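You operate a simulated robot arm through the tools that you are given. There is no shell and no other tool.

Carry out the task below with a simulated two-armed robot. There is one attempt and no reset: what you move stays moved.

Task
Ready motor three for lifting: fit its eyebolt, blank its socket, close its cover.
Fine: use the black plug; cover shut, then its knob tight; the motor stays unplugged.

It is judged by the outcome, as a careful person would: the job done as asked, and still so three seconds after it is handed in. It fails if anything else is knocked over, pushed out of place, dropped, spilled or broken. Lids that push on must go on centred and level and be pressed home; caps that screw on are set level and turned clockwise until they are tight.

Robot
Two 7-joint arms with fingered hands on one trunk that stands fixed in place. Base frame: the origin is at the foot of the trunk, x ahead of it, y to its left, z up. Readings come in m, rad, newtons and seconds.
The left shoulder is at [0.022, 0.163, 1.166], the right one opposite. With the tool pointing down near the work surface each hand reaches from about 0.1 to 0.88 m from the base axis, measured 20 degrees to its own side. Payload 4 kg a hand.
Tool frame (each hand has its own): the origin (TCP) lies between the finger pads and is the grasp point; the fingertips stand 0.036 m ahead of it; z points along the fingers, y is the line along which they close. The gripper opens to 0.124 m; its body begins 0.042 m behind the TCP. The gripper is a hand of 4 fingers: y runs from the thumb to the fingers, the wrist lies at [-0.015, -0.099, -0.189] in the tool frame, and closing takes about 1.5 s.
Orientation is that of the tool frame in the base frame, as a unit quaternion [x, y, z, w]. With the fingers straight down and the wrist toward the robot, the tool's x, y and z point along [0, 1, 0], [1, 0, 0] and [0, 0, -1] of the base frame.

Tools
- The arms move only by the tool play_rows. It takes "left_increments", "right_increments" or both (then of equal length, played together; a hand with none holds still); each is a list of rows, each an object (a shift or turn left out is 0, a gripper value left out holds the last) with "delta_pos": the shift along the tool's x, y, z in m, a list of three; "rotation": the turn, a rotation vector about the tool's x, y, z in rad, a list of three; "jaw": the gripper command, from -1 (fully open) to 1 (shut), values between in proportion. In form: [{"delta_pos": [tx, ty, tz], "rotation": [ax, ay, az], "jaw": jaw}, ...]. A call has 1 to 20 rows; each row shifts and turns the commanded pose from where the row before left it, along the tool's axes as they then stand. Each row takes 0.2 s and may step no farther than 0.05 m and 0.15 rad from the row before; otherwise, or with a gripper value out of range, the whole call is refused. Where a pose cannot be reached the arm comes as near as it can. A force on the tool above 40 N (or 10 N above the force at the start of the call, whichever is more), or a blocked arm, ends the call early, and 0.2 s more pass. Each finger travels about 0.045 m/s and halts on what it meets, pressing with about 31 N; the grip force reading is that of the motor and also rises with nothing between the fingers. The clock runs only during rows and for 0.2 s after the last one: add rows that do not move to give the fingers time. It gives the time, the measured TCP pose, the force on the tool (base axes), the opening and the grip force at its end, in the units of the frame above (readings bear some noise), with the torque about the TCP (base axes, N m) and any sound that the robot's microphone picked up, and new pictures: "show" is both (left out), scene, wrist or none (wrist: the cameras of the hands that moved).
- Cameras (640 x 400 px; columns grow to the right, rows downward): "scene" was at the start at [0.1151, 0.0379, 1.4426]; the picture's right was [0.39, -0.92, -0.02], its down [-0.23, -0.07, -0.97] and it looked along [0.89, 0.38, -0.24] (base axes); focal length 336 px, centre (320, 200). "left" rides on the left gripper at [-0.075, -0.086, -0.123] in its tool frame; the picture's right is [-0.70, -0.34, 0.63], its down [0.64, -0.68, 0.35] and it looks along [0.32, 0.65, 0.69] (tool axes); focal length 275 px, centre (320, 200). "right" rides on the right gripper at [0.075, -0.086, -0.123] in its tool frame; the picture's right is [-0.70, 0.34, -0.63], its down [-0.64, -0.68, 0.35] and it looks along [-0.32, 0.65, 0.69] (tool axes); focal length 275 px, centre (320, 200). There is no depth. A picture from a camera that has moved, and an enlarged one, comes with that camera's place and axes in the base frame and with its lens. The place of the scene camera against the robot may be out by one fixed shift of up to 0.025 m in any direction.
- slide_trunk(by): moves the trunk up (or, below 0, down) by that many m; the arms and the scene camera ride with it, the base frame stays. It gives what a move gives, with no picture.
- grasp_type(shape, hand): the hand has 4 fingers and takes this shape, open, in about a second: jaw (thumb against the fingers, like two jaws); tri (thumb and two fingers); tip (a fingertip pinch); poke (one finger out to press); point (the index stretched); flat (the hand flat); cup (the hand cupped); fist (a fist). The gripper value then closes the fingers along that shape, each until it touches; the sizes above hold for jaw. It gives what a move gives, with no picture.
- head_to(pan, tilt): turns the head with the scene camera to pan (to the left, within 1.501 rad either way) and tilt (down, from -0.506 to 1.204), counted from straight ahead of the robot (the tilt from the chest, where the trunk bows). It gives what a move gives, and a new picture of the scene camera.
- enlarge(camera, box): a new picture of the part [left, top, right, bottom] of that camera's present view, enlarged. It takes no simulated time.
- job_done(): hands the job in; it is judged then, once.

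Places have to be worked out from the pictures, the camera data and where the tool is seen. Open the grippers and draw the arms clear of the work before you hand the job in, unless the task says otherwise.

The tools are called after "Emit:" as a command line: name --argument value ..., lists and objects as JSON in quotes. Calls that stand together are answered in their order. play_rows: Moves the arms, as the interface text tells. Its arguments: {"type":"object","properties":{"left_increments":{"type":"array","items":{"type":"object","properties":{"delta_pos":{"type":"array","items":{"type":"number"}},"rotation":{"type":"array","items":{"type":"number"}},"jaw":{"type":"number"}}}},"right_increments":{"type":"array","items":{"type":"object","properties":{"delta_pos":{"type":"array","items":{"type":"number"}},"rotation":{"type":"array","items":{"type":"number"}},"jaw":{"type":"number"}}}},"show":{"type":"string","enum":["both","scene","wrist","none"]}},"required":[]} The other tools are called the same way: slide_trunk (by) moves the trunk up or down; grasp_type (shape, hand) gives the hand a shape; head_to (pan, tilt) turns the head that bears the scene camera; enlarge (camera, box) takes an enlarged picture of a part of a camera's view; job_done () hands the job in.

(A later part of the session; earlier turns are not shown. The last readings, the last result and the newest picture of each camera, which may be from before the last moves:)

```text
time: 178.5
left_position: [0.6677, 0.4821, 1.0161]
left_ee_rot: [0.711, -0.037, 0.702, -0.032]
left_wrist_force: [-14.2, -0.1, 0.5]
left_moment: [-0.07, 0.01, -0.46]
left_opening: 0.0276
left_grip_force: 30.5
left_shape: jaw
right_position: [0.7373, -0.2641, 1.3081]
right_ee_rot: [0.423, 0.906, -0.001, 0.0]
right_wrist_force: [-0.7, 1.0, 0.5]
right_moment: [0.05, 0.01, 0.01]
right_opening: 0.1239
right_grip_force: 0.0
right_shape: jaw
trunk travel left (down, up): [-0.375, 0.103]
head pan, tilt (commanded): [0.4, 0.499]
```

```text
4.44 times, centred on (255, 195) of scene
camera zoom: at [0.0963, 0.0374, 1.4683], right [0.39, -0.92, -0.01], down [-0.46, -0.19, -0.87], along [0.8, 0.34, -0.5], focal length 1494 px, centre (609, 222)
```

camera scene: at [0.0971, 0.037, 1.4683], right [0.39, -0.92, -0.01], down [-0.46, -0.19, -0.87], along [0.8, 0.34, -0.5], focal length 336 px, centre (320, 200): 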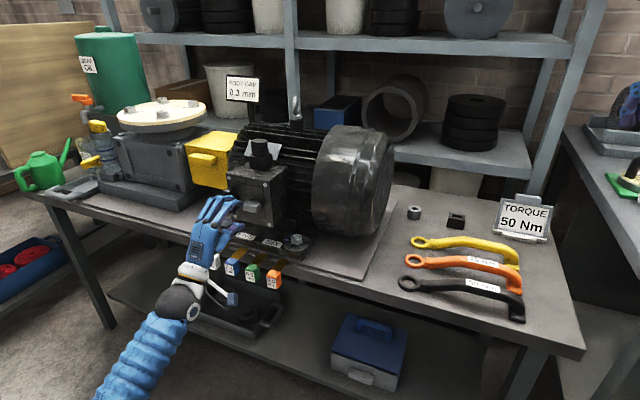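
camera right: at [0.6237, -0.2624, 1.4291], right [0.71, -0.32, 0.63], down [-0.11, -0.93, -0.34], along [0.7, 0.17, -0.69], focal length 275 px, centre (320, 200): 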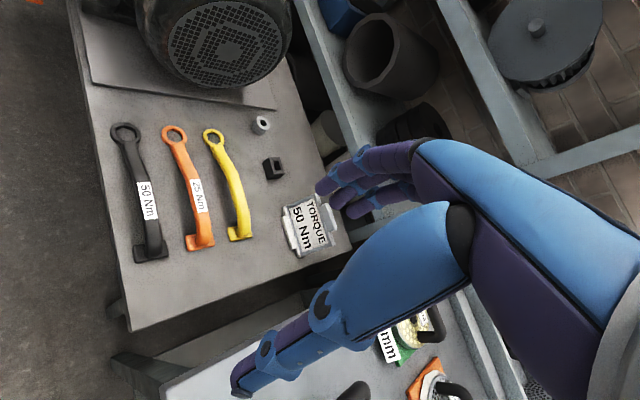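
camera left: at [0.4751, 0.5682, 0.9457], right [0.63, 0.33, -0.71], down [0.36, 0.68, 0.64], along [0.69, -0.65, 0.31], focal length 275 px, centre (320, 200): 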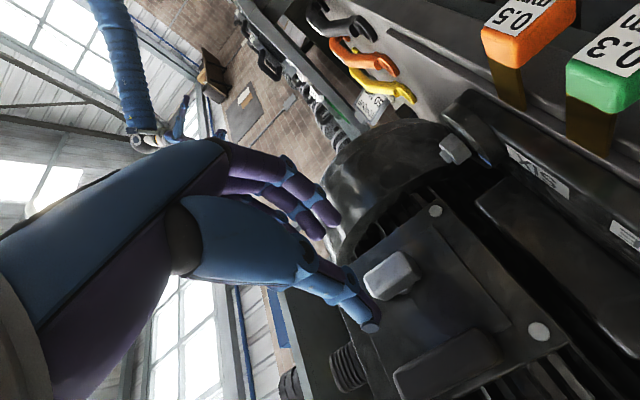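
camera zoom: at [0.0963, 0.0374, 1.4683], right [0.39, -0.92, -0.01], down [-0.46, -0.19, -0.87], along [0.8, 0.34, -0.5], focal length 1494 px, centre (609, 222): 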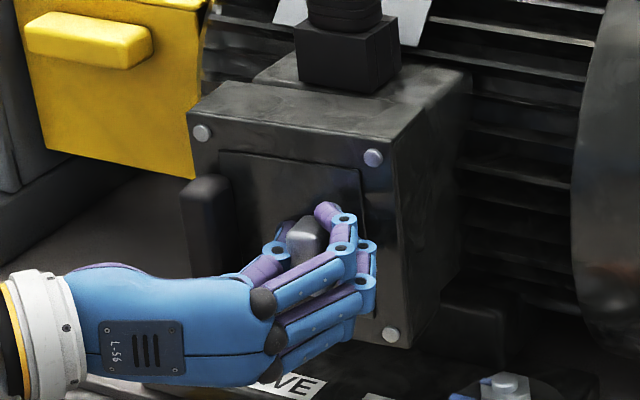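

Torque is still tiny (−0.07 Nm), so it isn't tight yet. I continue turning in small steps.

Emit:
play_rows --left_increments '[{"delta_pos": [0, 0, -0.001], "rotation": [0, 0, 0.05]}, {"rotation": [0, 0, 0.05]}, {"rotation": [0, 0, 0.05]}, {}]' --show "none"

Emit:
enlarge --camera "scene" --box '[230, 165, 290, 225]'

Emit:
enlarge --camera "left" --box '[270, 130, 470, 330]'

```text
time: 179.5
left_position: [0.6679, 0.4819, 1.0179]
left_ee_rot: [0.706, -0.091, 0.697, -0.085]
left_wrist_force: [-7.5, -2.6, 6.3]
left_moment: [-0.24, -0.13, -0.54]
left_opening: 0.0271
left_grip_force: 30.9
left_shape: jaw
right_position: [0.7375, -0.2658, 1.3069]
right_ee_rot: [0.422, 0.906, 0.0, 0.002]
right_wrist_force: [1.2, 0.1, -0.1]
right_moment: [0.02, 0.02, -0.02]
right_opening: 0.1239
right_grip_force: 0.0
right_shape: jaw
trunk travel left (down, up): [-0.375, 0.103]
head pan, tilt (commanded): [0.4, 0.499]
```

```text
6.67 times, centred on (260, 195) of scene
camera zoom: at [0.0968, 0.0368, 1.4683], right [0.39, -0.92, -0.01], down [-0.46, -0.19, -0.87], along [0.8, 0.34, -0.5], focal length 2242 px, centre (720, 233)
```

zoom: 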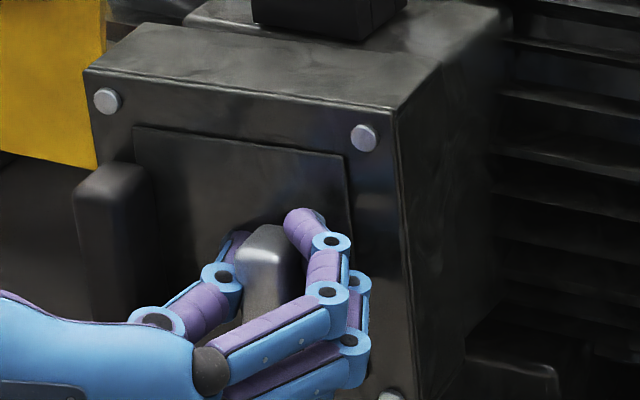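

```text
2.00 times, centred on (370, 230) of left
camera zoom: at [0.5449, 0.5841, 0.969], right [0.63, 0.49, -0.6], down [0.36, 0.5, 0.79], along [0.69, -0.71, 0.14], focal length 551 px, centre (220, 140)
```

zoom: 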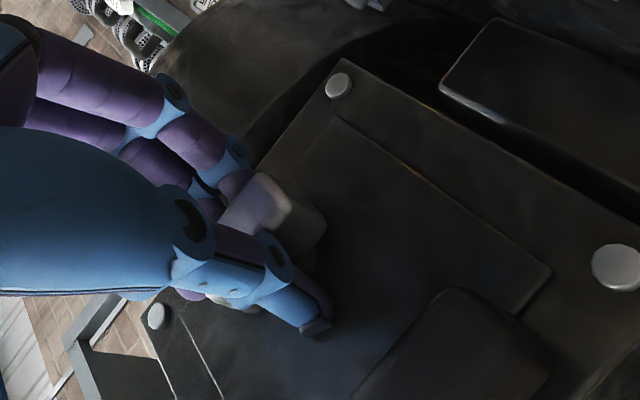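

The hand now rotates relative to the bar (it slips ~11°), which suggests the bar is against a stop. I release, back off, and check whether the bar is still exactly vertical.

Emit:
play_rows --left_increments '[{"jaw": 0.5}, {"jaw": 0.2}, {}, {}, {"delta_pos": [0, 0, -0.015]}, {"delta_pos": [0, 0, -0.03]}, {"delta_pos": [0, 0, -0.04]}, {}]' --show "none"

Emit:
enlarge --camera "scene" --box '[230, 160, 290, 225]'

Emit:
enlarge --camera "left" --box '[320, 200, 460, 320]'

```text
time: 181.3
left_position: [0.5835, 0.4843, 1.016]
left_ee_rot: [0.707, -0.091, 0.696, -0.084]
left_wrist_force: [0.2, -0.4, -0.2]
left_moment: [0.01, -0.01, -0.03]
left_opening: 0.0493
left_grip_force: 0.0
left_shape: jaw
right_position: [0.7388, -0.2644, 1.3066]
right_ee_rot: [0.422, 0.907, -0.001, 0.0]
right_wrist_force: [-0.4, -0.1, -0.5]
right_moment: [0.0, 0.02, 0.0]
right_opening: 0.124
right_grip_force: 0.1
right_shape: jaw
trunk travel left (down, up): [-0.375, 0.103]
head pan, tilt (commanded): [0.4, 0.499]
```

```text
6.15 times, centred on (260, 192) of scene
camera zoom: at [0.0987, 0.0374, 1.4681], right [0.39, -0.92, -0.01], down [-0.47, -0.19, -0.87], along [0.8, 0.34, -0.5], focal length 2069 px, centre (689, 246)
```

zoom: 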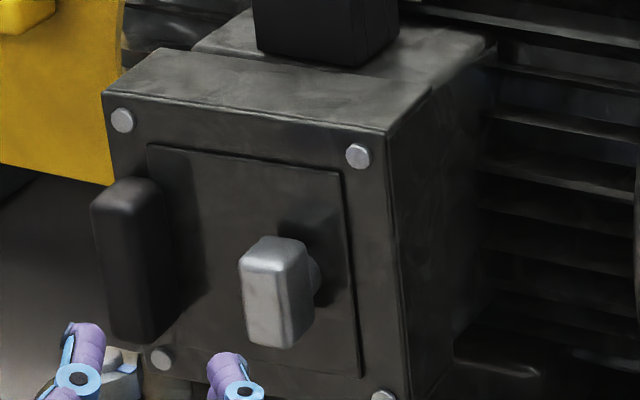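

```text
3.33 times, centred on (390, 260) of left
camera zoom: at [0.4609, 0.5873, 0.9673], right [0.63, 0.49, -0.6], down [0.36, 0.5, 0.79], along [0.69, -0.71, 0.13], focal length 918 px, centre (87, 0)
```

zoom: 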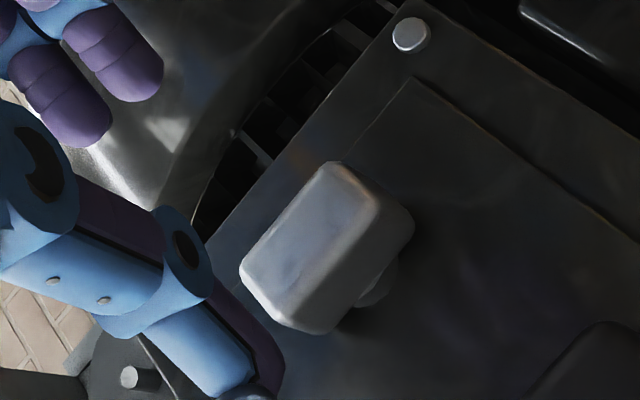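

The bar is again exactly vertical after overdriving the hand, so there is a firm stop at a quarter turn. To be sure it's really tight, I'll push the bar's lower end to the left (clockwise) with the closed hand from the right and read the resistance.

Emit:
play_rows --left_increments '[{"rotation": [0, 0, -0.128], "jaw": 1}, {"rotation": [0, 0, -0.128]}, {"delta_pos": [-0.0105, 0.03, 0]}, {"delta_pos": [-0.0105, 0.035, 0]}, {}, {}, {"delta_pos": [0, 0, 0.03]}, {"delta_pos": [0, 0, 0.03]}, {"delta_pos": [0, 0, 0.02]}, {}]' --show "none"

Emit:
enlarge --camera "scene" --box '[220, 155, 300, 235]'

Emit:
enlarge --camera "left" --box '[270, 150, 470, 350]'

```text
time: 183.5
left_position: [0.6627, 0.4167, 0.9945]
left_ee_rot: [0.712, 0.001, 0.702, 0.004]
left_wrist_force: [0.6, -0.5, -0.4]
left_moment: [0.01, 0.01, -0.03]
left_opening: 0.0
left_grip_force: 31.1
left_shape: jaw
right_position: [0.7376, -0.2647, 1.3078]
right_ee_rot: [0.423, 0.906, -0.001, 0.001]
right_wrist_force: [-0.4, 0.6, -1.0]
right_moment: [-0.02, -0.01, -0.01]
right_opening: 0.1237
right_grip_force: 0.1
right_shape: jaw
trunk travel left (down, up): [-0.375, 0.103]
head pan, tilt (commanded): [0.4, 0.499]
```

```text
5.00 times, centred on (260, 195) of scene
camera zoom: at [0.0974, 0.0372, 1.4682], right [0.39, -0.92, -0.01], down [-0.46, -0.19, -0.87], along [0.8, 0.34, -0.5], focal length 1681 px, centre (620, 225)
```

zoom: 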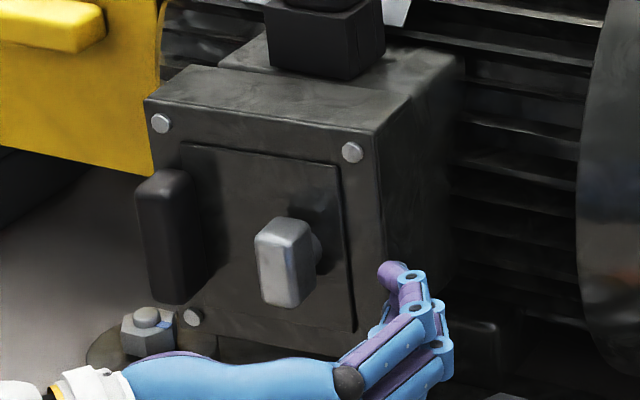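

```text
2.00 times, centred on (370, 250) of left
camera zoom: at [0.5407, 0.503, 0.9225], right [0.63, 0.33, -0.71], down [0.36, 0.68, 0.63], along [0.69, -0.65, 0.31], focal length 551 px, centre (220, 100)
```

zoom: 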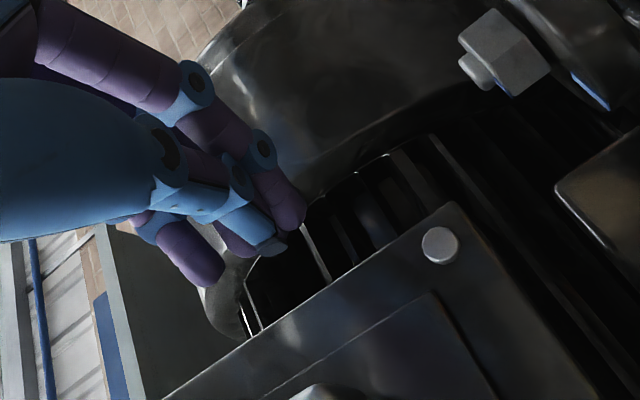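

The hand is to the right of the bar's lower end. I push toward +y in small steps and watch Fy.

Emit:
play_rows --left_increments '[{"delta_pos": [0, -0.008, 0]}, {"delta_pos": [0, -0.008, 0]}, {"delta_pos": [0, -0.006, 0]}, {"delta_pos": [0, -0.006, 0]}, {}]' --show "none"

Emit:
enlarge --camera "scene" --box '[220, 155, 300, 235]'

```text
time: 184.7
left_position: [0.6639, 0.4423, 0.9951]
left_ee_rot: [0.712, 0.001, 0.702, 0.004]
left_wrist_force: [0.4, 0.0, 0.4]
left_moment: [-0.01, -0.02, -0.02]
left_opening: 0.0
left_grip_force: 31.3
left_shape: jaw
right_position: [0.7378, -0.2655, 1.3078]
right_ee_rot: [0.423, 0.906, -0.001, 0.0]
right_wrist_force: [-0.6, -0.1, -0.3]
right_moment: [0.02, -0.04, -0.01]
right_opening: 0.1241
right_grip_force: 0.1
right_shape: jaw
trunk travel left (down, up): [-0.375, 0.103]
head pan, tilt (commanded): [0.4, 0.499]
```

```text
5.00 times, centred on (260, 195) of scene
camera zoom: at [0.0979, 0.0371, 1.4682], right [0.39, -0.92, -0.01], down [-0.46, -0.19, -0.87], along [0.8, 0.34, -0.5], focal length 1681 px, centre (620, 225)
```

zoom: 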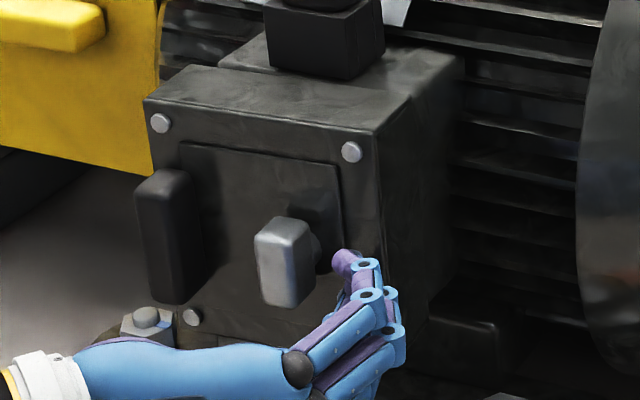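

No contact yet; I keep going in smaller steps.

Emit:
play_rows --left_increments '[{"delta_pos": [0, -0.005, 0]}, {"delta_pos": [0, -0.005, 0]}, {"delta_pos": [0, -0.004, 0]}, {"delta_pos": [0, -0.004, 0]}, {}]' --show "none"

Emit:
enlarge --camera "scene" --box '[220, 155, 300, 235]'

```text
time: 185.9
left_position: [0.6644, 0.4627, 0.9958]
left_ee_rot: [0.713, 0.0, 0.701, 0.004]
left_wrist_force: [-0.2, -0.5, -0.9]
left_moment: [-0.01, -0.03, 0.07]
left_opening: 0.0
left_grip_force: 30.7
left_shape: jaw
right_position: [0.7385, -0.2647, 1.3076]
right_ee_rot: [0.422, 0.906, -0.001, 0.0]
right_wrist_force: [1.1, 0.2, 0.4]
right_moment: [0.02, 0.0, 0.01]
right_opening: 0.1239
right_grip_force: 0.0
right_shape: jaw
trunk travel left (down, up): [-0.375, 0.103]
head pan, tilt (commanded): [0.4, 0.499]
```

```text
5.00 times, centred on (260, 195) of scene
camera zoom: at [0.0978, 0.0371, 1.4682], right [0.39, -0.92, -0.01], down [-0.46, -0.19, -0.87], along [0.8, 0.34, -0.5], focal length 1681 px, centre (620, 225)
```

zoom: 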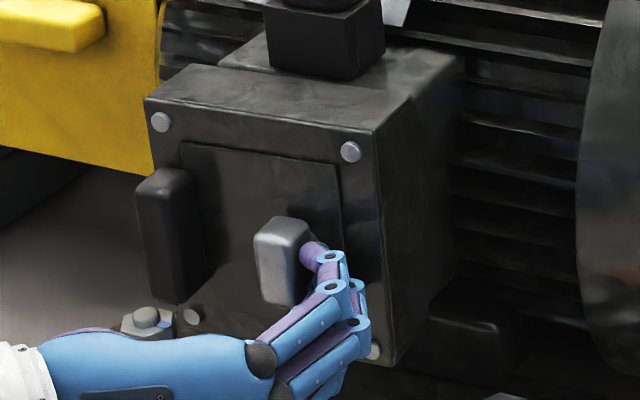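

The upper finger would push near the bar's centre, so I back off slightly, lower by 2 cm so that it hits the lower end, and push again.

Emit:
play_rows --left_increments '[{"delta_pos": [0, 0.008, 0]}, {"delta_pos": [-0.02, 0, 0]}, {"delta_pos": [0, -0.006, 0]}, {"delta_pos": [0, -0.005, 0]}, {"delta_pos": [0, -0.004, 0]}, {"delta_pos": [0, -0.004, 0]}, {}]' --show "none"

Emit:
enlarge --camera "scene" --box '[220, 155, 300, 235]'

```text
time: 187.5
left_position: [0.6623, 0.4726, 0.9755]
left_ee_rot: [0.713, 0.001, 0.701, 0.004]
left_wrist_force: [-0.2, -6.0, 0.8]
left_moment: [0.13, -0.1, -0.13]
left_opening: 0.0
left_grip_force: 30.6
left_shape: jaw
right_position: [0.7375, -0.2653, 1.3086]
right_ee_rot: [0.422, 0.907, -0.001, 0.0]
right_wrist_force: [-0.8, -0.4, -0.1]
right_moment: [-0.02, 0.06, -0.02]
right_opening: 0.1241
right_grip_force: 0.1
right_shape: jaw
trunk travel left (down, up): [-0.375, 0.103]
head pan, tilt (commanded): [0.4, 0.499]
```

```text
5.00 times, centred on (260, 195) of scene
camera zoom: at [0.0976, 0.0366, 1.4682], right [0.39, -0.92, -0.01], down [-0.46, -0.19, -0.87], along [0.8, 0.34, -0.5], focal length 1681 px, centre (620, 225)
```

zoom: 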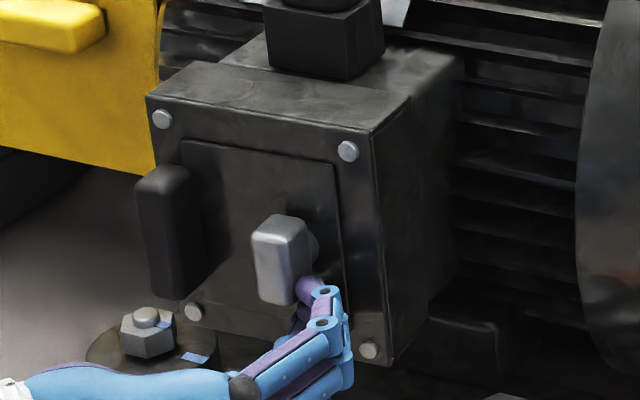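

Contact at the lower end with Fy = −6 N and the bar hasn't turned. I push a bit harder to about 20–25 N.

Emit:
play_rows --left_increments '[{"delta_pos": [0, -0.003, 0]}, {"delta_pos": [0, -0.003, 0]}, {}]' --show "none"

Emit:
enlarge --camera "scene" --box '[220, 155, 300, 235]'

```text
time: 188.3
left_position: [0.6627, 0.4793, 0.9746]
left_ee_rot: [0.712, 0.0, 0.702, 0.004]
left_wrist_force: [-1.7, -5.6, -0.4]
left_moment: [0.16, -0.03, -0.1]
left_opening: 0.0001
left_grip_force: 30.9
left_shape: jaw
right_position: [0.7374, -0.2653, 1.3075]
right_ee_rot: [0.424, 0.906, -0.001, 0.0]
right_wrist_force: [0.0, 0.4, -0.5]
right_moment: [0.02, 0.01, -0.01]
right_opening: 0.1239
right_grip_force: 0.0
right_shape: jaw
trunk travel left (down, up): [-0.375, 0.103]
head pan, tilt (commanded): [0.4, 0.499]
```

```text
5.00 times, centred on (260, 195) of scene
camera zoom: at [0.0977, 0.0367, 1.4682], right [0.39, -0.92, -0.01], down [-0.46, -0.19, -0.87], along [0.8, 0.34, -0.5], focal length 1681 px, centre (620, 225)
```

zoom: 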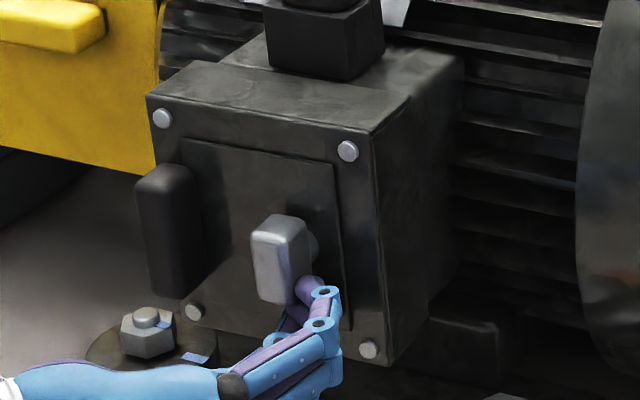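

The bar doesn't budge from vertical (the finger just slides), and start/end positions exactly a quarter turn apart confirm a stop: the knob is tight. I withdraw the left hand and inspect the cover.

Emit:
play_rows --left_increments '[{"delta_pos": [0, 0.008, 0]}, {"delta_pos": [0, 0.006, 0]}, {"delta_pos": [0, 0, -0.03]}, {"delta_pos": [0, 0, -0.04]}, {"delta_pos": [0, 0, -0.04]}, {"delta_pos": [0.01, -0.03, -0.03]}, {"delta_pos": [0.01, -0.04, -0.01]}, {"delta_pos": [0.01, -0.045, 0]}, {"delta_pos": [0.01, -0.045, 0]}, {}]' --show "scene"

Emit:
enlarge --camera "scene" --box '[220, 140, 310, 240]'

Emit:
enlarge --camera "scene" --box '[238, 160, 288, 220]'

```text
time: 190.5
left_position: [0.515, 0.6278, 1.0185]
left_ee_rot: [0.711, 0.0, 0.703, 0.004]
left_wrist_force: [-0.1, 0.8, 0.2]
left_moment: [0.01, 0.01, 0.0]
left_opening: 0.0001
left_grip_force: 31.2
left_shape: jaw
right_position: [0.7379, -0.2648, 1.3077]
right_ee_rot: [0.423, 0.906, -0.001, 0.0]
right_wrist_force: [-0.2, -0.2, -0.5]
right_moment: [0.01, -0.02, 0.04]
right_opening: 0.1239
right_grip_force: 0.1
right_shape: jaw
trunk travel left (down, up): [-0.375, 0.103]
head pan, tilt (commanded): [0.4, 0.499]
camera scene: at [0.0974, 0.0368, 1.4682], right [0.39, -0.92, -0.01], down [-0.46, -0.19, -0.87], along [0.8, 0.34, -0.5], focal length 336 px, centre (320, 200)
```

scene: 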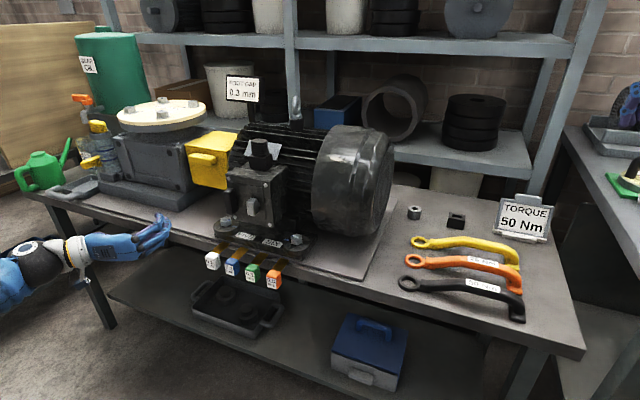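

```text
4.00 times, centred on (265, 190) of scene
camera zoom: at [0.0974, 0.0368, 1.4682], right [0.39, -0.92, -0.01], down [-0.46, -0.19, -0.87], along [0.8, 0.34, -0.5], focal length 1345 px, centre (540, 240)
```

zoom: 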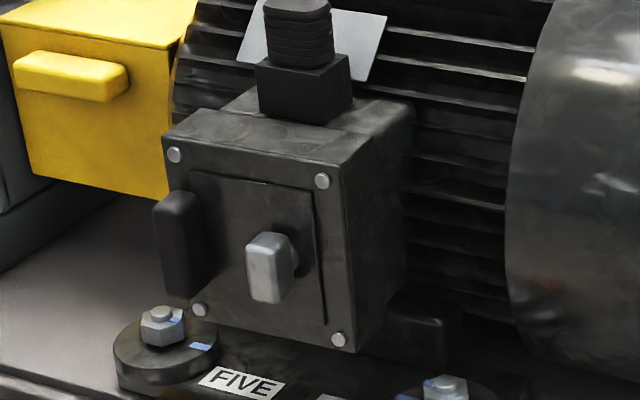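

```text
6.67 times, centred on (263, 190) of scene
camera zoom: at [0.0974, 0.0368, 1.4682], right [0.39, -0.92, -0.01], down [-0.46, -0.19, -0.87], along [0.8, 0.34, -0.5], focal length 2242 px, centre (700, 267)
```

zoom: 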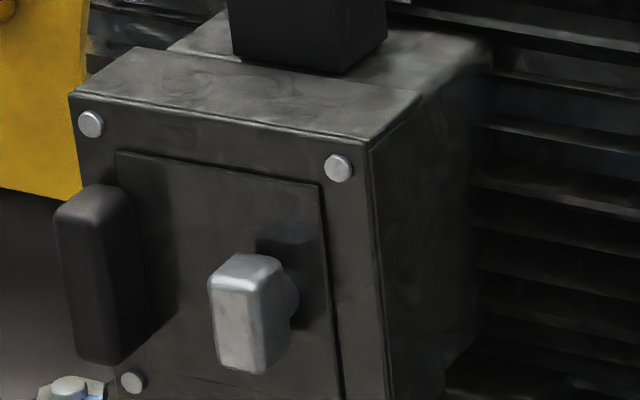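

I want to verify that the cover is truly flush; I zoom with the same frame as right after closing, and look from the side by other views.

Emit:
enlarge --camera "scene" --box '[210, 130, 310, 230]'

Emit:
enlarge --camera "scene" --box '[220, 150, 300, 200]'

```text
4.00 times, centred on (260, 180) of scene
camera zoom: at [0.0974, 0.0368, 1.4682], right [0.39, -0.92, -0.01], down [-0.46, -0.19, -0.87], along [0.8, 0.34, -0.5], focal length 1345 px, centre (560, 280)
```

zoom: 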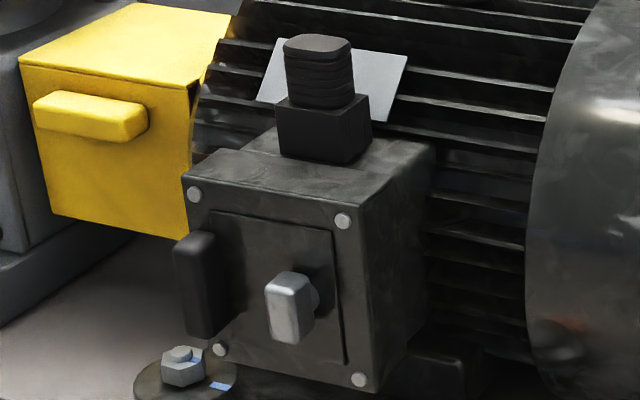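

```text
8.00 times, centred on (260, 175) of scene
camera zoom: at [0.0974, 0.0368, 1.4682], right [0.39, -0.92, -0.01], down [-0.46, -0.19, -0.87], along [0.8, 0.34, -0.5], focal length 2690 px, centre (800, 400)
```

zoom: 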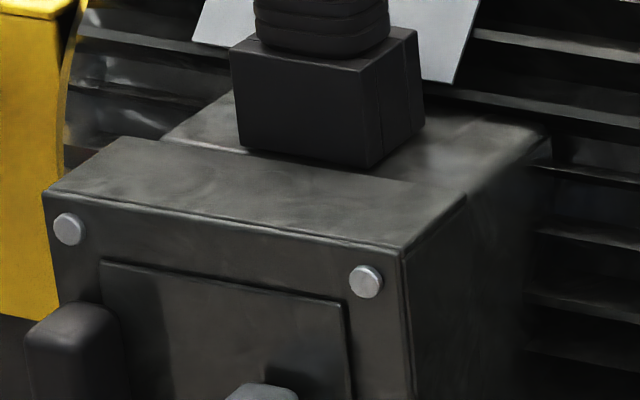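

The slopes match a closed cover within ~1°. For certainty I use the left camera, which now looks at the box's left side, where any gap would show.

Emit:
enlarge --camera "left" --box '[340, 160, 500, 320]'

Emit:
enlarge --camera "left" --box '[200, 50, 640, 380]'

```text
2.50 times, centred on (420, 240) of left
camera zoom: at [0.3915, 0.7135, 0.9464], right [0.63, 0.33, -0.71], down [0.36, 0.68, 0.64], along [0.69, -0.65, 0.31], focal length 688 px, centre (70, 100)
```

zoom: 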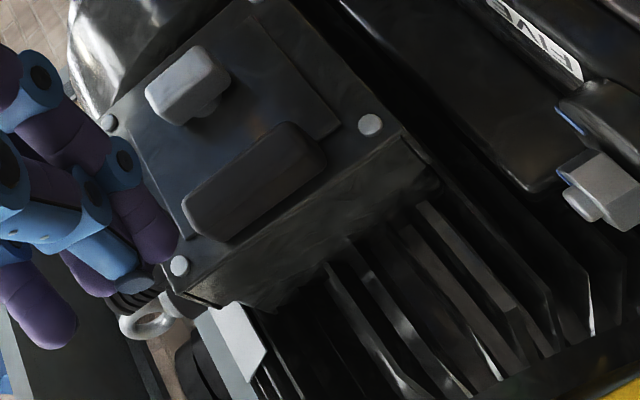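

```text
1.21 times, centred on (420, 215) of left
camera zoom: at [0.3915, 0.7135, 0.9464], right [0.63, 0.33, -0.71], down [0.36, 0.68, 0.64], along [0.69, -0.65, 0.31], focal length 334 px, centre (199, 182)
```

zoom: 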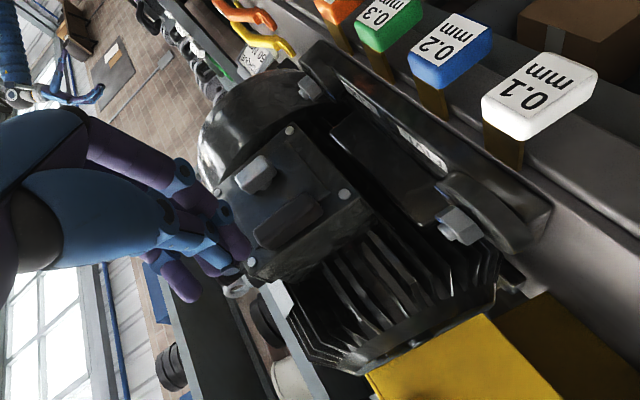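

I zoom in on the seam at the cover's left edge.

Emit:
enlarge --camera "left" --box '[375, 205, 475, 290]'

```text
4.71 times, centred on (425, 248) of left
camera zoom: at [0.3915, 0.7135, 0.9464], right [0.63, 0.33, -0.71], down [0.36, 0.68, 0.64], along [0.69, -0.65, 0.31], focal length 1295 px, centre (-174, -24)
```

zoom: 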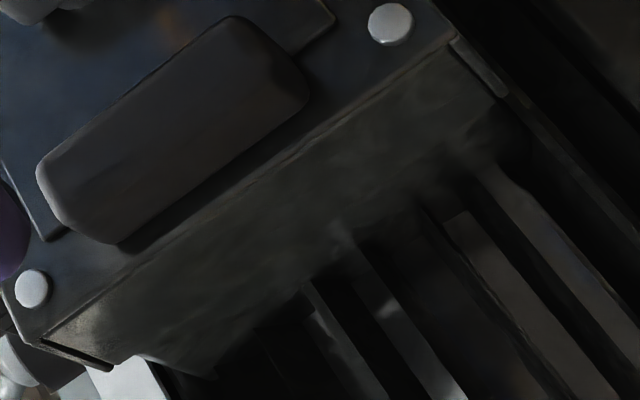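

The seam is too dark to judge. As a physical check I press the closed fingertips straight forward (+x) on the cover's handle: if it's fully shut it won't move.

Emit:
play_rows --left_increments '[{"delta_pos": [-0.007, 0.042, 0]}, {"delta_pos": [-0.0065, 0.041, 0]}, {"delta_pos": [0, 0, 0.03]}, {"delta_pos": [0, 0, 0.03]}, {"delta_pos": [0, 0, 0.03]}, {"delta_pos": [0, 0, 0.008]}, {"delta_pos": [0, 0, 0.008]}, {}]' --show "none"

Emit:
enlarge --camera "scene" --box '[210, 150, 300, 230]'

```text
time: 192.3
left_position: [0.6213, 0.5418, 1.0006]
left_ee_rot: [0.712, 0.0, 0.702, 0.004]
left_wrist_force: [-0.2, 0.8, -0.6]
left_moment: [-0.04, 0.01, 0.01]
left_opening: 0.0
left_grip_force: 30.3
left_shape: jaw
right_position: [0.7382, -0.2657, 1.3071]
right_ee_rot: [0.423, 0.906, -0.002, 0.001]
right_wrist_force: [-0.1, 0.4, 0.4]
right_moment: [-0.02, 0.0, 0.0]
right_opening: 0.1238
right_grip_force: 0.1
right_shape: jaw
trunk travel left (down, up): [-0.375, 0.103]
head pan, tilt (commanded): [0.4, 0.499]
```

```text
5.00 times, centred on (255, 190) of scene
camera zoom: at [0.0974, 0.0373, 1.4682], right [0.39, -0.92, -0.01], down [-0.46, -0.19, -0.87], along [0.8, 0.34, -0.5], focal length 1681 px, centre (645, 250)
```

zoom: 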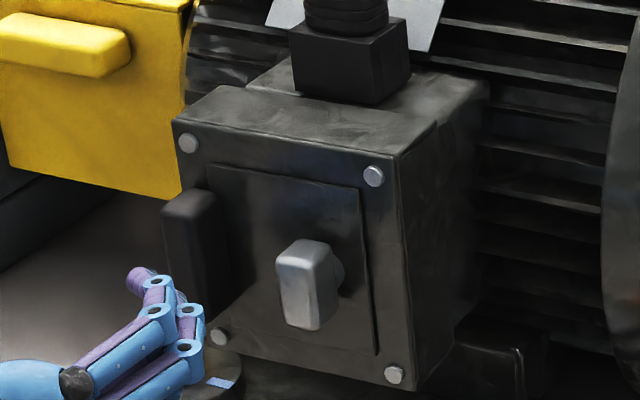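

I continue forward in small steps until contact.

Emit:
play_rows --left_increments '[{"delta_pos": [0, 0.003, 0.006]}, {"delta_pos": [0, 0, 0.006]}, {"delta_pos": [0, 0, 0.005]}, {"delta_pos": [0, 0, 0.004]}, {}]' --show "none"

Emit:
enlarge --camera "scene" --box '[210, 150, 300, 230]'

```text
time: 193.5
left_position: [0.641, 0.5401, 1.0021]
left_ee_rot: [0.712, 0.0, 0.702, 0.004]
left_wrist_force: [0.2, 0.3, -0.4]
left_moment: [0.0, 0.02, 0.0]
left_opening: 0.0001
left_grip_force: 31.2
left_shape: jaw
right_position: [0.7389, -0.2648, 1.3084]
right_ee_rot: [0.423, 0.906, -0.001, 0.0]
right_wrist_force: [0.8, -0.3, -0.6]
right_moment: [-0.02, -0.02, -0.02]
right_opening: 0.1239
right_grip_force: 0.1
right_shape: jaw
trunk travel left (down, up): [-0.375, 0.103]
head pan, tilt (commanded): [0.4, 0.499]
```

```text
5.00 times, centred on (255, 190) of scene
camera zoom: at [0.0977, 0.0372, 1.4682], right [0.39, -0.92, -0.01], down [-0.46, -0.19, -0.87], along [0.8, 0.34, -0.5], focal length 1681 px, centre (645, 250)
```

zoom: 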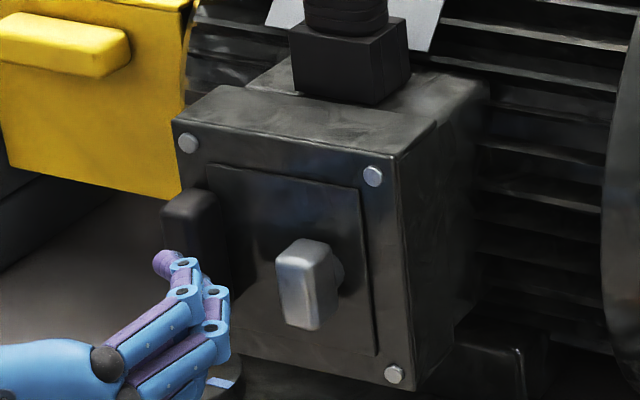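

Still no contact; I continue in 4 mm steps.

Emit:
play_rows --left_increments '[{"delta_pos": [0, 0, 0.004]}, {"delta_pos": [0, 0, 0.004]}, {"delta_pos": [0, 0, 0.004]}, {"delta_pos": [0, 0, 0.004]}, {}]' --show "none"

Emit:
enlarge --camera "scene" --box '[210, 150, 300, 230]'

```text
time: 194.2
left_position: [0.6468, 0.5381, 1.0014]
left_ee_rot: [0.713, 0.0, 0.701, 0.007]
left_wrist_force: [-32.1, 7.4, 1.5]
left_moment: [0.01, -0.08, 0.44]
left_opening: 0.0
left_grip_force: 31.2
left_shape: jaw
right_position: [0.735, -0.2636, 1.3092]
right_ee_rot: [0.423, 0.906, -0.001, 0.001]
right_wrist_force: [-0.2, -0.2, 0.1]
right_moment: [-0.02, 0.03, 0.0]
right_opening: 0.1237
right_grip_force: 0.0
right_shape: jaw
trunk travel left (down, up): [-0.375, 0.103]
head pan, tilt (commanded): [0.4, 0.499]
stopped in row 3 (left hand): the force on the tool passed its limit at 44 N (the readings are from after the stop); the commanded pose is now the measured one
```

```text
5.00 times, centred on (255, 190) of scene
camera zoom: at [0.0941, 0.0381, 1.4685], right [0.39, -0.92, -0.01], down [-0.46, -0.19, -0.87], along [0.8, 0.34, -0.5], focal length 1681 px, centre (645, 250)
```

zoom: 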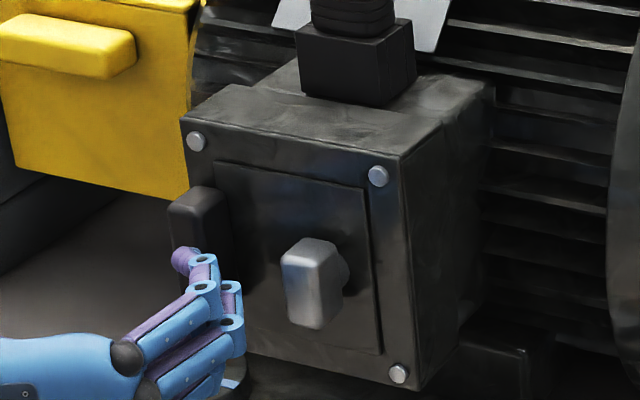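

Immediate hard contact (44 N) with no cover movement: it is solidly shut. I back off and draw the left arm clear.

Emit:
play_rows --left_increments '[{"delta_pos": [0, 0, -0.01]}, {"delta_pos": [0, 0, -0.03]}, {"delta_pos": [0, 0, -0.045]}, {"delta_pos": [0, 0, -0.045]}, {"delta_pos": [0, -0.03, -0.03]}, {"delta_pos": [0, -0.04, 0], "jaw": -0.5}, {"delta_pos": [0, -0.04, 0], "jaw": -1}, {}, {}, {}]' --show "none"

Emit:
enlarge --camera "scene" --box '[210, 130, 310, 230]'

```text
time: 196.4
left_position: [0.4909, 0.6473, 1.0025]
left_ee_rot: [0.713, 0.0, 0.701, 0.007]
left_wrist_force: [0.1, 0.1, 0.3]
left_moment: [0.01, 0.01, 0.02]
left_opening: 0.1236
left_grip_force: 0.1
left_shape: jaw
right_position: [0.7375, -0.2661, 1.3064]
right_ee_rot: [0.423, 0.906, -0.002, 0.0]
right_wrist_force: [0.8, -0.2, 0.1]
right_moment: [0.01, 0.01, 0.0]
right_opening: 0.124
right_grip_force: 0.1
right_shape: jaw
trunk travel left (down, up): [-0.375, 0.103]
head pan, tilt (commanded): [0.4, 0.499]
```

```text
4.00 times, centred on (260, 180) of scene
camera zoom: at [0.0977, 0.0371, 1.4682], right [0.39, -0.92, -0.01], down [-0.46, -0.19, -0.87], along [0.8, 0.34, -0.5], focal length 1345 px, centre (560, 280)
```

zoom: 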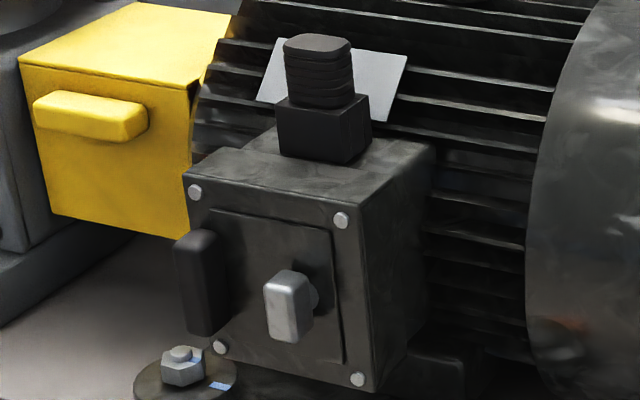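

Interesting: the screws' pixel positions show the cover had been ~2 mm ajar and my push re-shut it. I must check whether the knob really holds it: I'll regrasp the knob bar and pull lightly toward me.

Emit:
play_rows --left_increments '[{"delta_pos": [0.0035, 0.041, 0], "jaw": 0.22}, {"delta_pos": [0.0035, 0.041, 0]}, {"delta_pos": [0.0035, 0.041, 0]}, {"delta_pos": [0.0035, 0.0408, 0]}, {"delta_pos": [0, 0, 0.04]}, {"delta_pos": [0, 0, 0.04]}, {"delta_pos": [0, 0, 0.03]}, {}]' --show "none"

Emit:
enlarge --camera "left" --box '[270, 130, 500, 330]'

```text
time: 198.2
left_position: [0.5977, 0.4842, 1.0175]
left_ee_rot: [0.713, 0.001, 0.701, 0.006]
left_wrist_force: [-0.5, -0.6, 0.3]
left_moment: [0.03, 0.0, 0.0]
left_opening: 0.0486
left_grip_force: 0.0
left_shape: jaw
right_position: [0.737, -0.2654, 1.3085]
right_ee_rot: [0.423, 0.906, -0.002, 0.0]
right_wrist_force: [-0.6, 0.0, 0.1]
right_moment: [0.01, 0.0, 0.0]
right_opening: 0.1239
right_grip_force: 0.1
right_shape: jaw
trunk travel left (down, up): [-0.375, 0.103]
head pan, tilt (commanded): [0.4, 0.499]
```

```text
2.00 times, centred on (385, 230) of left
camera zoom: at [0.4753, 0.5701, 0.944], right [0.62, 0.33, -0.71], down [0.36, 0.68, 0.63], along [0.69, -0.65, 0.31], focal length 551 px, centre (190, 140)
```

zoom: 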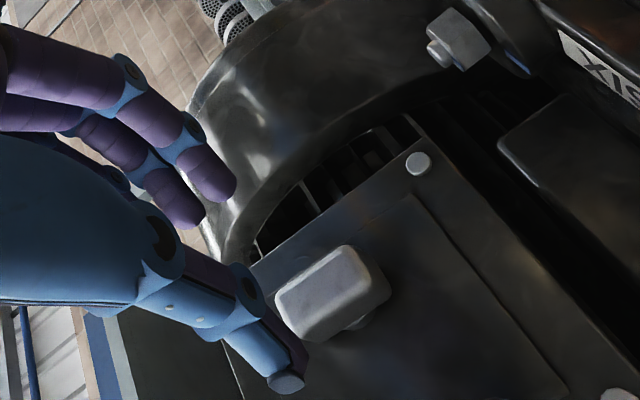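

Aligned. I advance, close on the bar, then pull back in 2 mm steps watching Fx.

Emit:
play_rows --left_increments '[{"delta_pos": [0, 0, 0.018]}, {"delta_pos": [0, 0, 0.018]}, {"delta_pos": [0, 0, 0.018]}, {"delta_pos": [0, 0, 0.018]}, {"jaw": 0.6}, {"jaw": 1}, {"jaw": 1}, {"jaw": 1}, {"jaw": 1}, {}]' --show "none"

Emit:
play_rows --left_increments '[{"delta_pos": [0, 0, -0.002]}, {"delta_pos": [0, 0, -0.002]}, {}]' --show "none"

Emit:
enlarge --camera "scene" --box '[210, 130, 310, 230]'

```text
time: 200.4
left_position: [0.6697, 0.4839, 1.0133]
left_ee_rot: [0.713, 0.0, 0.701, 0.005]
left_wrist_force: [-4.3, 6.7, 2.5]
left_moment: [0.04, -0.04, -0.42]
left_opening: 0.0309
left_grip_force: 31.2
left_shape: jaw
right_position: [0.7386, -0.2651, 1.3078]
right_ee_rot: [0.423, 0.906, -0.001, 0.001]
right_wrist_force: [0.3, 0.9, 0.7]
right_moment: [0.0, 0.0, -0.01]
right_opening: 0.1241
right_grip_force: 0.0
right_shape: jaw
trunk travel left (down, up): [-0.375, 0.103]
head pan, tilt (commanded): [0.4, 0.499]
```

```text
time: 201.2
left_position: [0.6679, 0.4839, 1.0126]
left_ee_rot: [0.713, -0.001, 0.701, 0.006]
left_wrist_force: [14.9, 2.4, 4.3]
left_moment: [0.02, -0.13, -0.41]
left_opening: 0.0285
left_grip_force: 30.8
left_shape: jaw
right_position: [0.7395, -0.2649, 1.3074]
right_ee_rot: [0.423, 0.906, -0.001, 0.0]
right_wrist_force: [0.0, 0.6, 0.8]
right_moment: [-0.01, 0.0, 0.02]
right_opening: 0.1239
right_grip_force: 0.0
right_shape: jaw
trunk travel left (down, up): [-0.375, 0.103]
head pan, tilt (commanded): [0.4, 0.499]
```

```text
4.00 times, centred on (260, 180) of scene
camera zoom: at [0.0991, 0.0372, 1.4681], right [0.39, -0.92, -0.01], down [-0.47, -0.19, -0.87], along [0.8, 0.34, -0.5], focal length 1345 px, centre (560, 280)
```

zoom: 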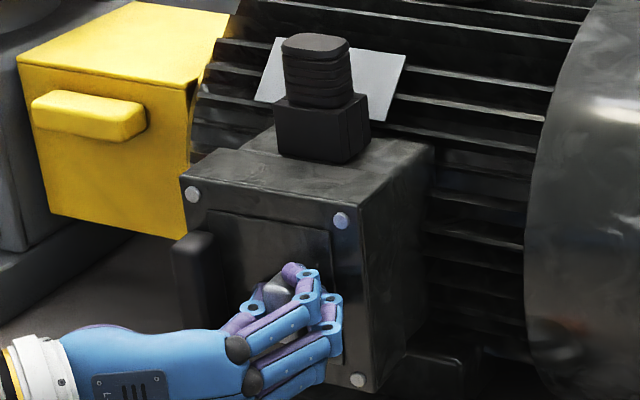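

The cover resists pulling (15 N for under 2 mm), so the knob is holding it. While gripped, I press in slightly and twist clockwise once more to make sure it's snug with the cover shut.

Emit:
play_rows --left_increments '[{"delta_pos": [0, 0, 0.003]}, {"delta_pos": [0, 0, 0.002]}, {"rotation": [0, 0, 0.05]}, {"rotation": [0, 0, 0.05]}, {"rotation": [0, 0, 0.05]}, {}]' --show "none"

Emit:
enlarge --camera "scene" --box '[230, 160, 290, 220]'

```text
time: 202.6
left_position: [0.6706, 0.4842, 1.0145]
left_ee_rot: [0.711, -0.055, 0.7, -0.046]
left_wrist_force: [-21.6, 1.6, -0.8]
left_moment: [-0.15, 0.09, -0.64]
left_opening: 0.0289
left_grip_force: 30.8
left_shape: jaw
right_position: [0.7372, -0.2648, 1.3084]
right_ee_rot: [0.422, 0.907, -0.001, 0.001]
right_wrist_force: [-0.3, 0.5, 0.2]
right_moment: [-0.03, 0.0, 0.06]
right_opening: 0.124
right_grip_force: 0.0
right_shape: jaw
trunk travel left (down, up): [-0.375, 0.103]
head pan, tilt (commanded): [0.4, 0.499]
```

```text
6.67 times, centred on (260, 190) of scene
camera zoom: at [0.096, 0.0375, 1.4683], right [0.39, -0.92, -0.01], down [-0.46, -0.19, -0.87], along [0.8, 0.34, -0.5], focal length 2242 px, centre (720, 267)
```

zoom: 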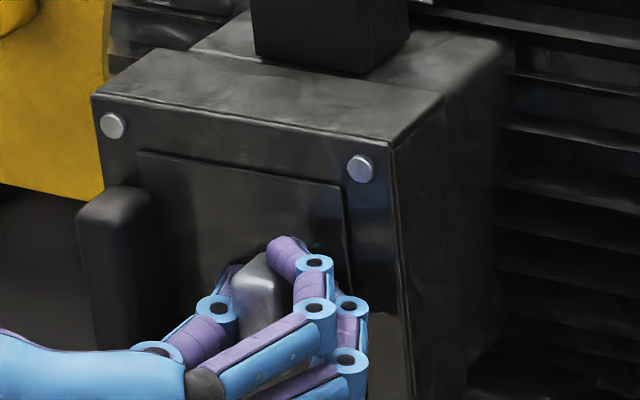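

Pressed in with 22 N and twisted. I add a little more twist, then release and withdraw.

Emit:
play_rows --left_increments '[{"delta_pos": [0, 0, -0.001], "rotation": [0, 0, 0.05]}, {"rotation": [0, 0, 0.05]}, {}, {"jaw": 0.6}, {"jaw": 0.2}, {}, {}, {"delta_pos": [0, 0, -0.015]}, {"delta_pos": [0, 0, -0.03]}, {"delta_pos": [0, 0, -0.04]}, {"delta_pos": [0, 0, -0.04]}, {}]' --show "none"

Emit:
enlarge --camera "scene" --box '[210, 130, 310, 230]'

```text
time: 205.2
left_position: [0.5422, 0.4864, 1.0172]
left_ee_rot: [0.708, -0.089, 0.696, -0.08]
left_wrist_force: [1.1, -0.2, 0.2]
left_moment: [-0.01, -0.01, -0.02]
left_opening: 0.0493
left_grip_force: 0.1
left_shape: jaw
right_position: [0.7394, -0.2656, 1.3072]
right_ee_rot: [0.422, 0.906, -0.001, 0.0]
right_wrist_force: [0.4, 0.7, 0.8]
right_moment: [-0.03, -0.01, -0.01]
right_opening: 0.124
right_grip_force: 0.1
right_shape: jaw
trunk travel left (down, up): [-0.375, 0.103]
head pan, tilt (commanded): [0.4, 0.499]
```

```text
4.00 times, centred on (260, 180) of scene
camera zoom: at [0.0992, 0.0371, 1.4681], right [0.39, -0.92, -0.01], down [-0.47, -0.19, -0.87], along [0.8, 0.34, -0.5], focal length 1345 px, centre (560, 280)
```

zoom: 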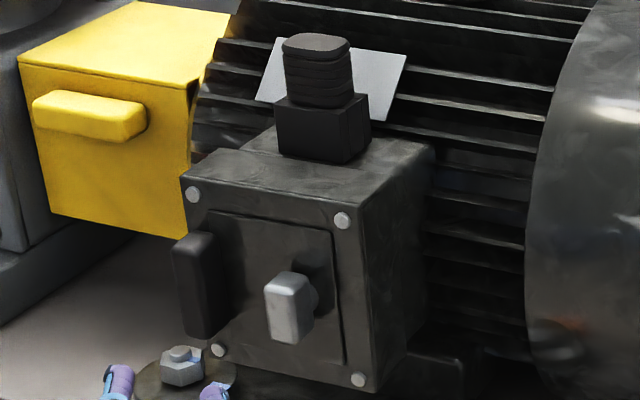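

The knob bar is vertical; the cover edge may be ~1–2 mm proud from the finger drag. I'll press it flush once more on the handle with closed fingertips (which held last time) and withdraw straight back.

Emit:
play_rows --left_increments '[{"rotation": [0, 0, -0.125], "jaw": 1}, {"rotation": [0, 0, -0.125]}, {"delta_pos": [-0.0075, -0.028, 0]}, {"delta_pos": [-0.0075, -0.027, 0]}, {}, {"delta_pos": [0, 0, 0.04]}, {"delta_pos": [0, 0, 0.04]}, {"delta_pos": [0, 0, 0.016]}, {"delta_pos": [0, 0, 0.004]}, {}]' --show "none"

Emit:
play_rows --left_increments '[{"delta_pos": [0, 0, 0.002]}, {"delta_pos": [0, 0, 0.002]}, {"delta_pos": [0, 0, 0.002]}, {}]' --show "none"

```text
time: 207.4
left_position: [0.6448, 0.5382, 1.0008]
left_ee_rot: [0.713, 0.0, 0.701, 0.008]
left_wrist_force: [-30.2, -0.4, -1.7]
left_moment: [-0.05, 0.11, 0.09]
left_opening: 0.0
left_grip_force: 30.8
left_shape: jaw
right_position: [0.7367, -0.2643, 1.3075]
right_ee_rot: [0.422, 0.906, -0.001, 0.001]
right_wrist_force: [-0.1, 0.3, -0.1]
right_moment: [0.01, 0.05, -0.02]
right_opening: 0.1239
right_grip_force: 0.0
right_shape: jaw
trunk travel left (down, up): [-0.375, 0.103]
head pan, tilt (commanded): [0.4, 0.499]
```

```text
time: 208.0
left_position: [0.6474, 0.5389, 1.0006]
left_ee_rot: [0.712, 0.0, 0.702, 0.007]
left_wrist_force: [-28.9, 5.7, 2.2]
left_moment: [-0.01, -0.1, 0.4]
left_opening: 0.0
left_grip_force: 31.5
left_shape: jaw
right_position: [0.7362, -0.2647, 1.3093]
right_ee_rot: [0.422, 0.906, -0.001, 0.002]
right_wrist_force: [-0.1, 1.1, -0.6]
right_moment: [-0.03, -0.01, -0.04]
right_opening: 0.1237
right_grip_force: 0.1
right_shape: jaw
trunk travel left (down, up): [-0.375, 0.103]
head pan, tilt (commanded): [0.4, 0.499]
stopped in row 3 (left hand): the force on the tool passed its limit at 41 N (the readings are from after the stop); the commanded pose is now the measured one
```

Pressed home with ~41 N. I withdraw straight back and check.

Emit:
play_rows --left_increments '[{"delta_pos": [0, 0, -0.01]}, {"delta_pos": [0, 0, -0.03]}, {"delta_pos": [0, 0, -0.045]}, {"delta_pos": [0, 0, -0.045]}, {}, {}]' --show "none"

Emit:
enlarge --camera "scene" --box '[210, 130, 310, 230]'

Emit:
enlarge --camera "scene" --box '[220, 150, 300, 200]'

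```text
time: 209.4
left_position: [0.5158, 0.5378, 1.0026]
left_ee_rot: [0.714, 0.0, 0.7, 0.006]
left_wrist_force: [0.2, -0.8, -0.6]
left_moment: [0.0, -0.01, 0.03]
left_opening: 0.0001
left_grip_force: 31.0
left_shape: jaw
right_position: [0.7374, -0.2646, 1.3067]
right_ee_rot: [0.422, 0.907, -0.001, 0.001]
right_wrist_force: [-0.5, 0.1, 1.1]
right_moment: [0.03, 0.0, 0.0]
right_opening: 0.124
right_grip_force: 0.0
right_shape: jaw
trunk travel left (down, up): [-0.375, 0.103]
head pan, tilt (commanded): [0.4, 0.499]
```

```text
4.00 times, centred on (260, 180) of scene
camera zoom: at [0.0972, 0.037, 1.4682], right [0.39, -0.92, -0.01], down [-0.46, -0.19, -0.87], along [0.8, 0.34, -0.5], focal length 1345 px, centre (560, 280)
```

zoom: 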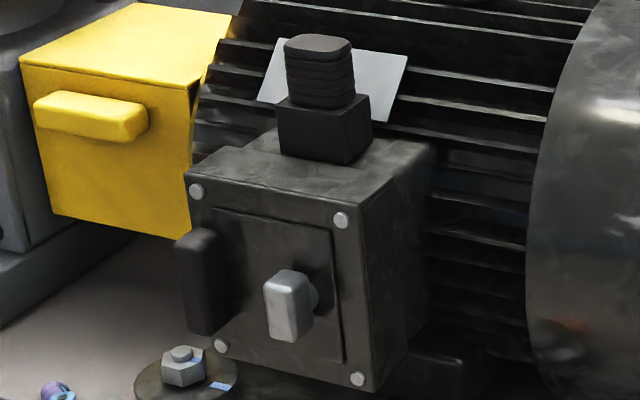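

```text
8.00 times, centred on (260, 175) of scene
camera zoom: at [0.0972, 0.037, 1.4682], right [0.39, -0.92, -0.01], down [-0.46, -0.19, -0.87], along [0.8, 0.34, -0.5], focal length 2690 px, centre (800, 400)
```

zoom: 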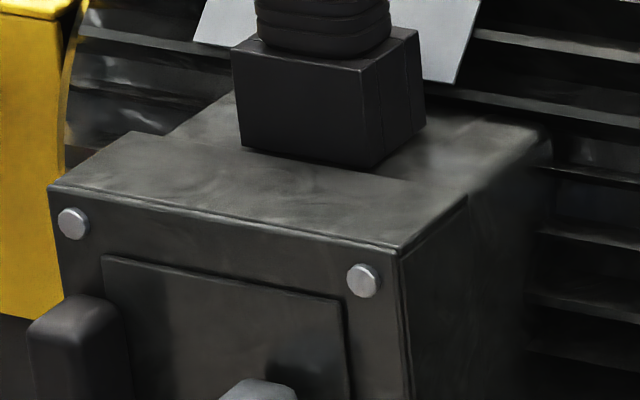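

Now it's flush. My torque readings so far only reached about the friction level, so I want a conclusive tightness test: with the trunk raised the left wrist should be able to twist further. I raise the trunk and re-approach the bar.

Emit:
slide_trunk --by 0.1

Emit:
play_rows --left_increments '[{"delta_pos": [-0.03, 0.018, 0], "jaw": 0.22}, {"delta_pos": [-0.03, 0.018, 0]}, {"delta_pos": [-0.03, 0.018, 0]}, {}, {}]' --show "wrist"

```text
time: 210.7
left_position: [0.5207, 0.5409, 1.1012]
left_ee_rot: [0.714, 0.001, 0.7, 0.007]
left_wrist_force: [0.4, -1.5, -0.3]
left_moment: [0.02, 0.01, -0.01]
left_opening: 0.0
left_grip_force: 31.2
left_shape: jaw
right_position: [0.7356, -0.2649, 1.413]
right_ee_rot: [0.425, 0.905, 0.001, 0.004]
right_wrist_force: [0.8, -0.1, 0.7]
right_moment: [0.03, 0.0, 0.02]
right_opening: 0.1237
right_grip_force: 0.1
right_shape: jaw
trunk travel left (down, up): [-0.475, 0.003]
head pan, tilt (commanded): [0.4, 0.499]
```

```text
time: 211.9
left_position: [0.5171, 0.486, 1.0139]
left_ee_rot: [0.713, 0.0, 0.701, 0.007]
left_wrist_force: [0.3, -0.1, 0.9]
left_moment: [0.0, -0.01, 0.01]
left_opening: 0.0482
left_grip_force: 0.0
left_shape: jaw
right_position: [0.735, -0.2638, 1.4145]
right_ee_rot: [0.424, 0.906, 0.001, 0.005]
right_wrist_force: [0.3, 0.0, -0.2]
right_moment: [0.04, 0.01, -0.02]
right_opening: 0.1239
right_grip_force: 0.1
right_shape: jaw
trunk travel left (down, up): [-0.475, 0.003]
head pan, tilt (commanded): [0.4, 0.499]
camera left: at [0.3941, 0.572, 0.9424], right [0.62, 0.32, -0.71], down [0.36, 0.68, 0.63], along [0.69, -0.65, 0.31], focal length 275 px, centre (320, 200)
```

left: 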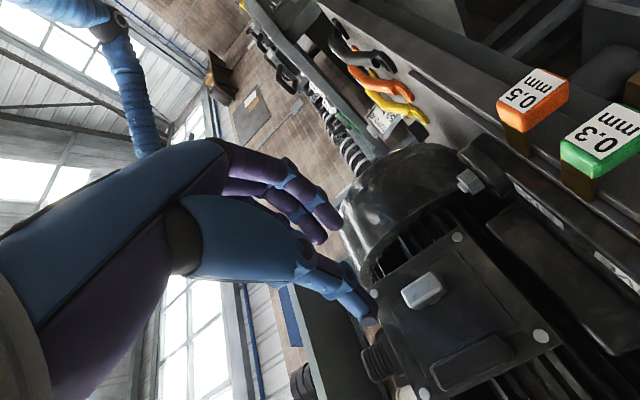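

Before gripping, I test in free space how far the wrist can roll clockwise from here.

Emit:
play_rows --left_increments '[{"rotation": [0, 0, 0.14]}, {"rotation": [0, 0, 0.14]}, {"rotation": [0, 0, 0.14]}, {"rotation": [0, 0, 0.14]}, {"rotation": [0, 0, 0.14]}, {}]' --show "none"

```text
time: 213.3
left_position: [0.5175, 0.4845, 1.0122]
left_ee_rot: [0.674, -0.234, 0.666, -0.218]
left_wrist_force: [0.7, -0.4, 0.6]
left_moment: [-0.01, 0.01, -0.01]
left_opening: 0.0483
left_grip_force: 0.1
left_shape: jaw
right_position: [0.7345, -0.265, 1.4139]
right_ee_rot: [0.424, 0.905, 0.001, 0.005]
right_wrist_force: [0.5, -0.4, -0.9]
right_moment: [0.03, -0.03, -0.01]
right_opening: 0.1237
right_grip_force: 0.1
right_shape: jaw
trunk travel left (down, up): [-0.475, 0.003]
head pan, tilt (commanded): [0.4, 0.499]
```

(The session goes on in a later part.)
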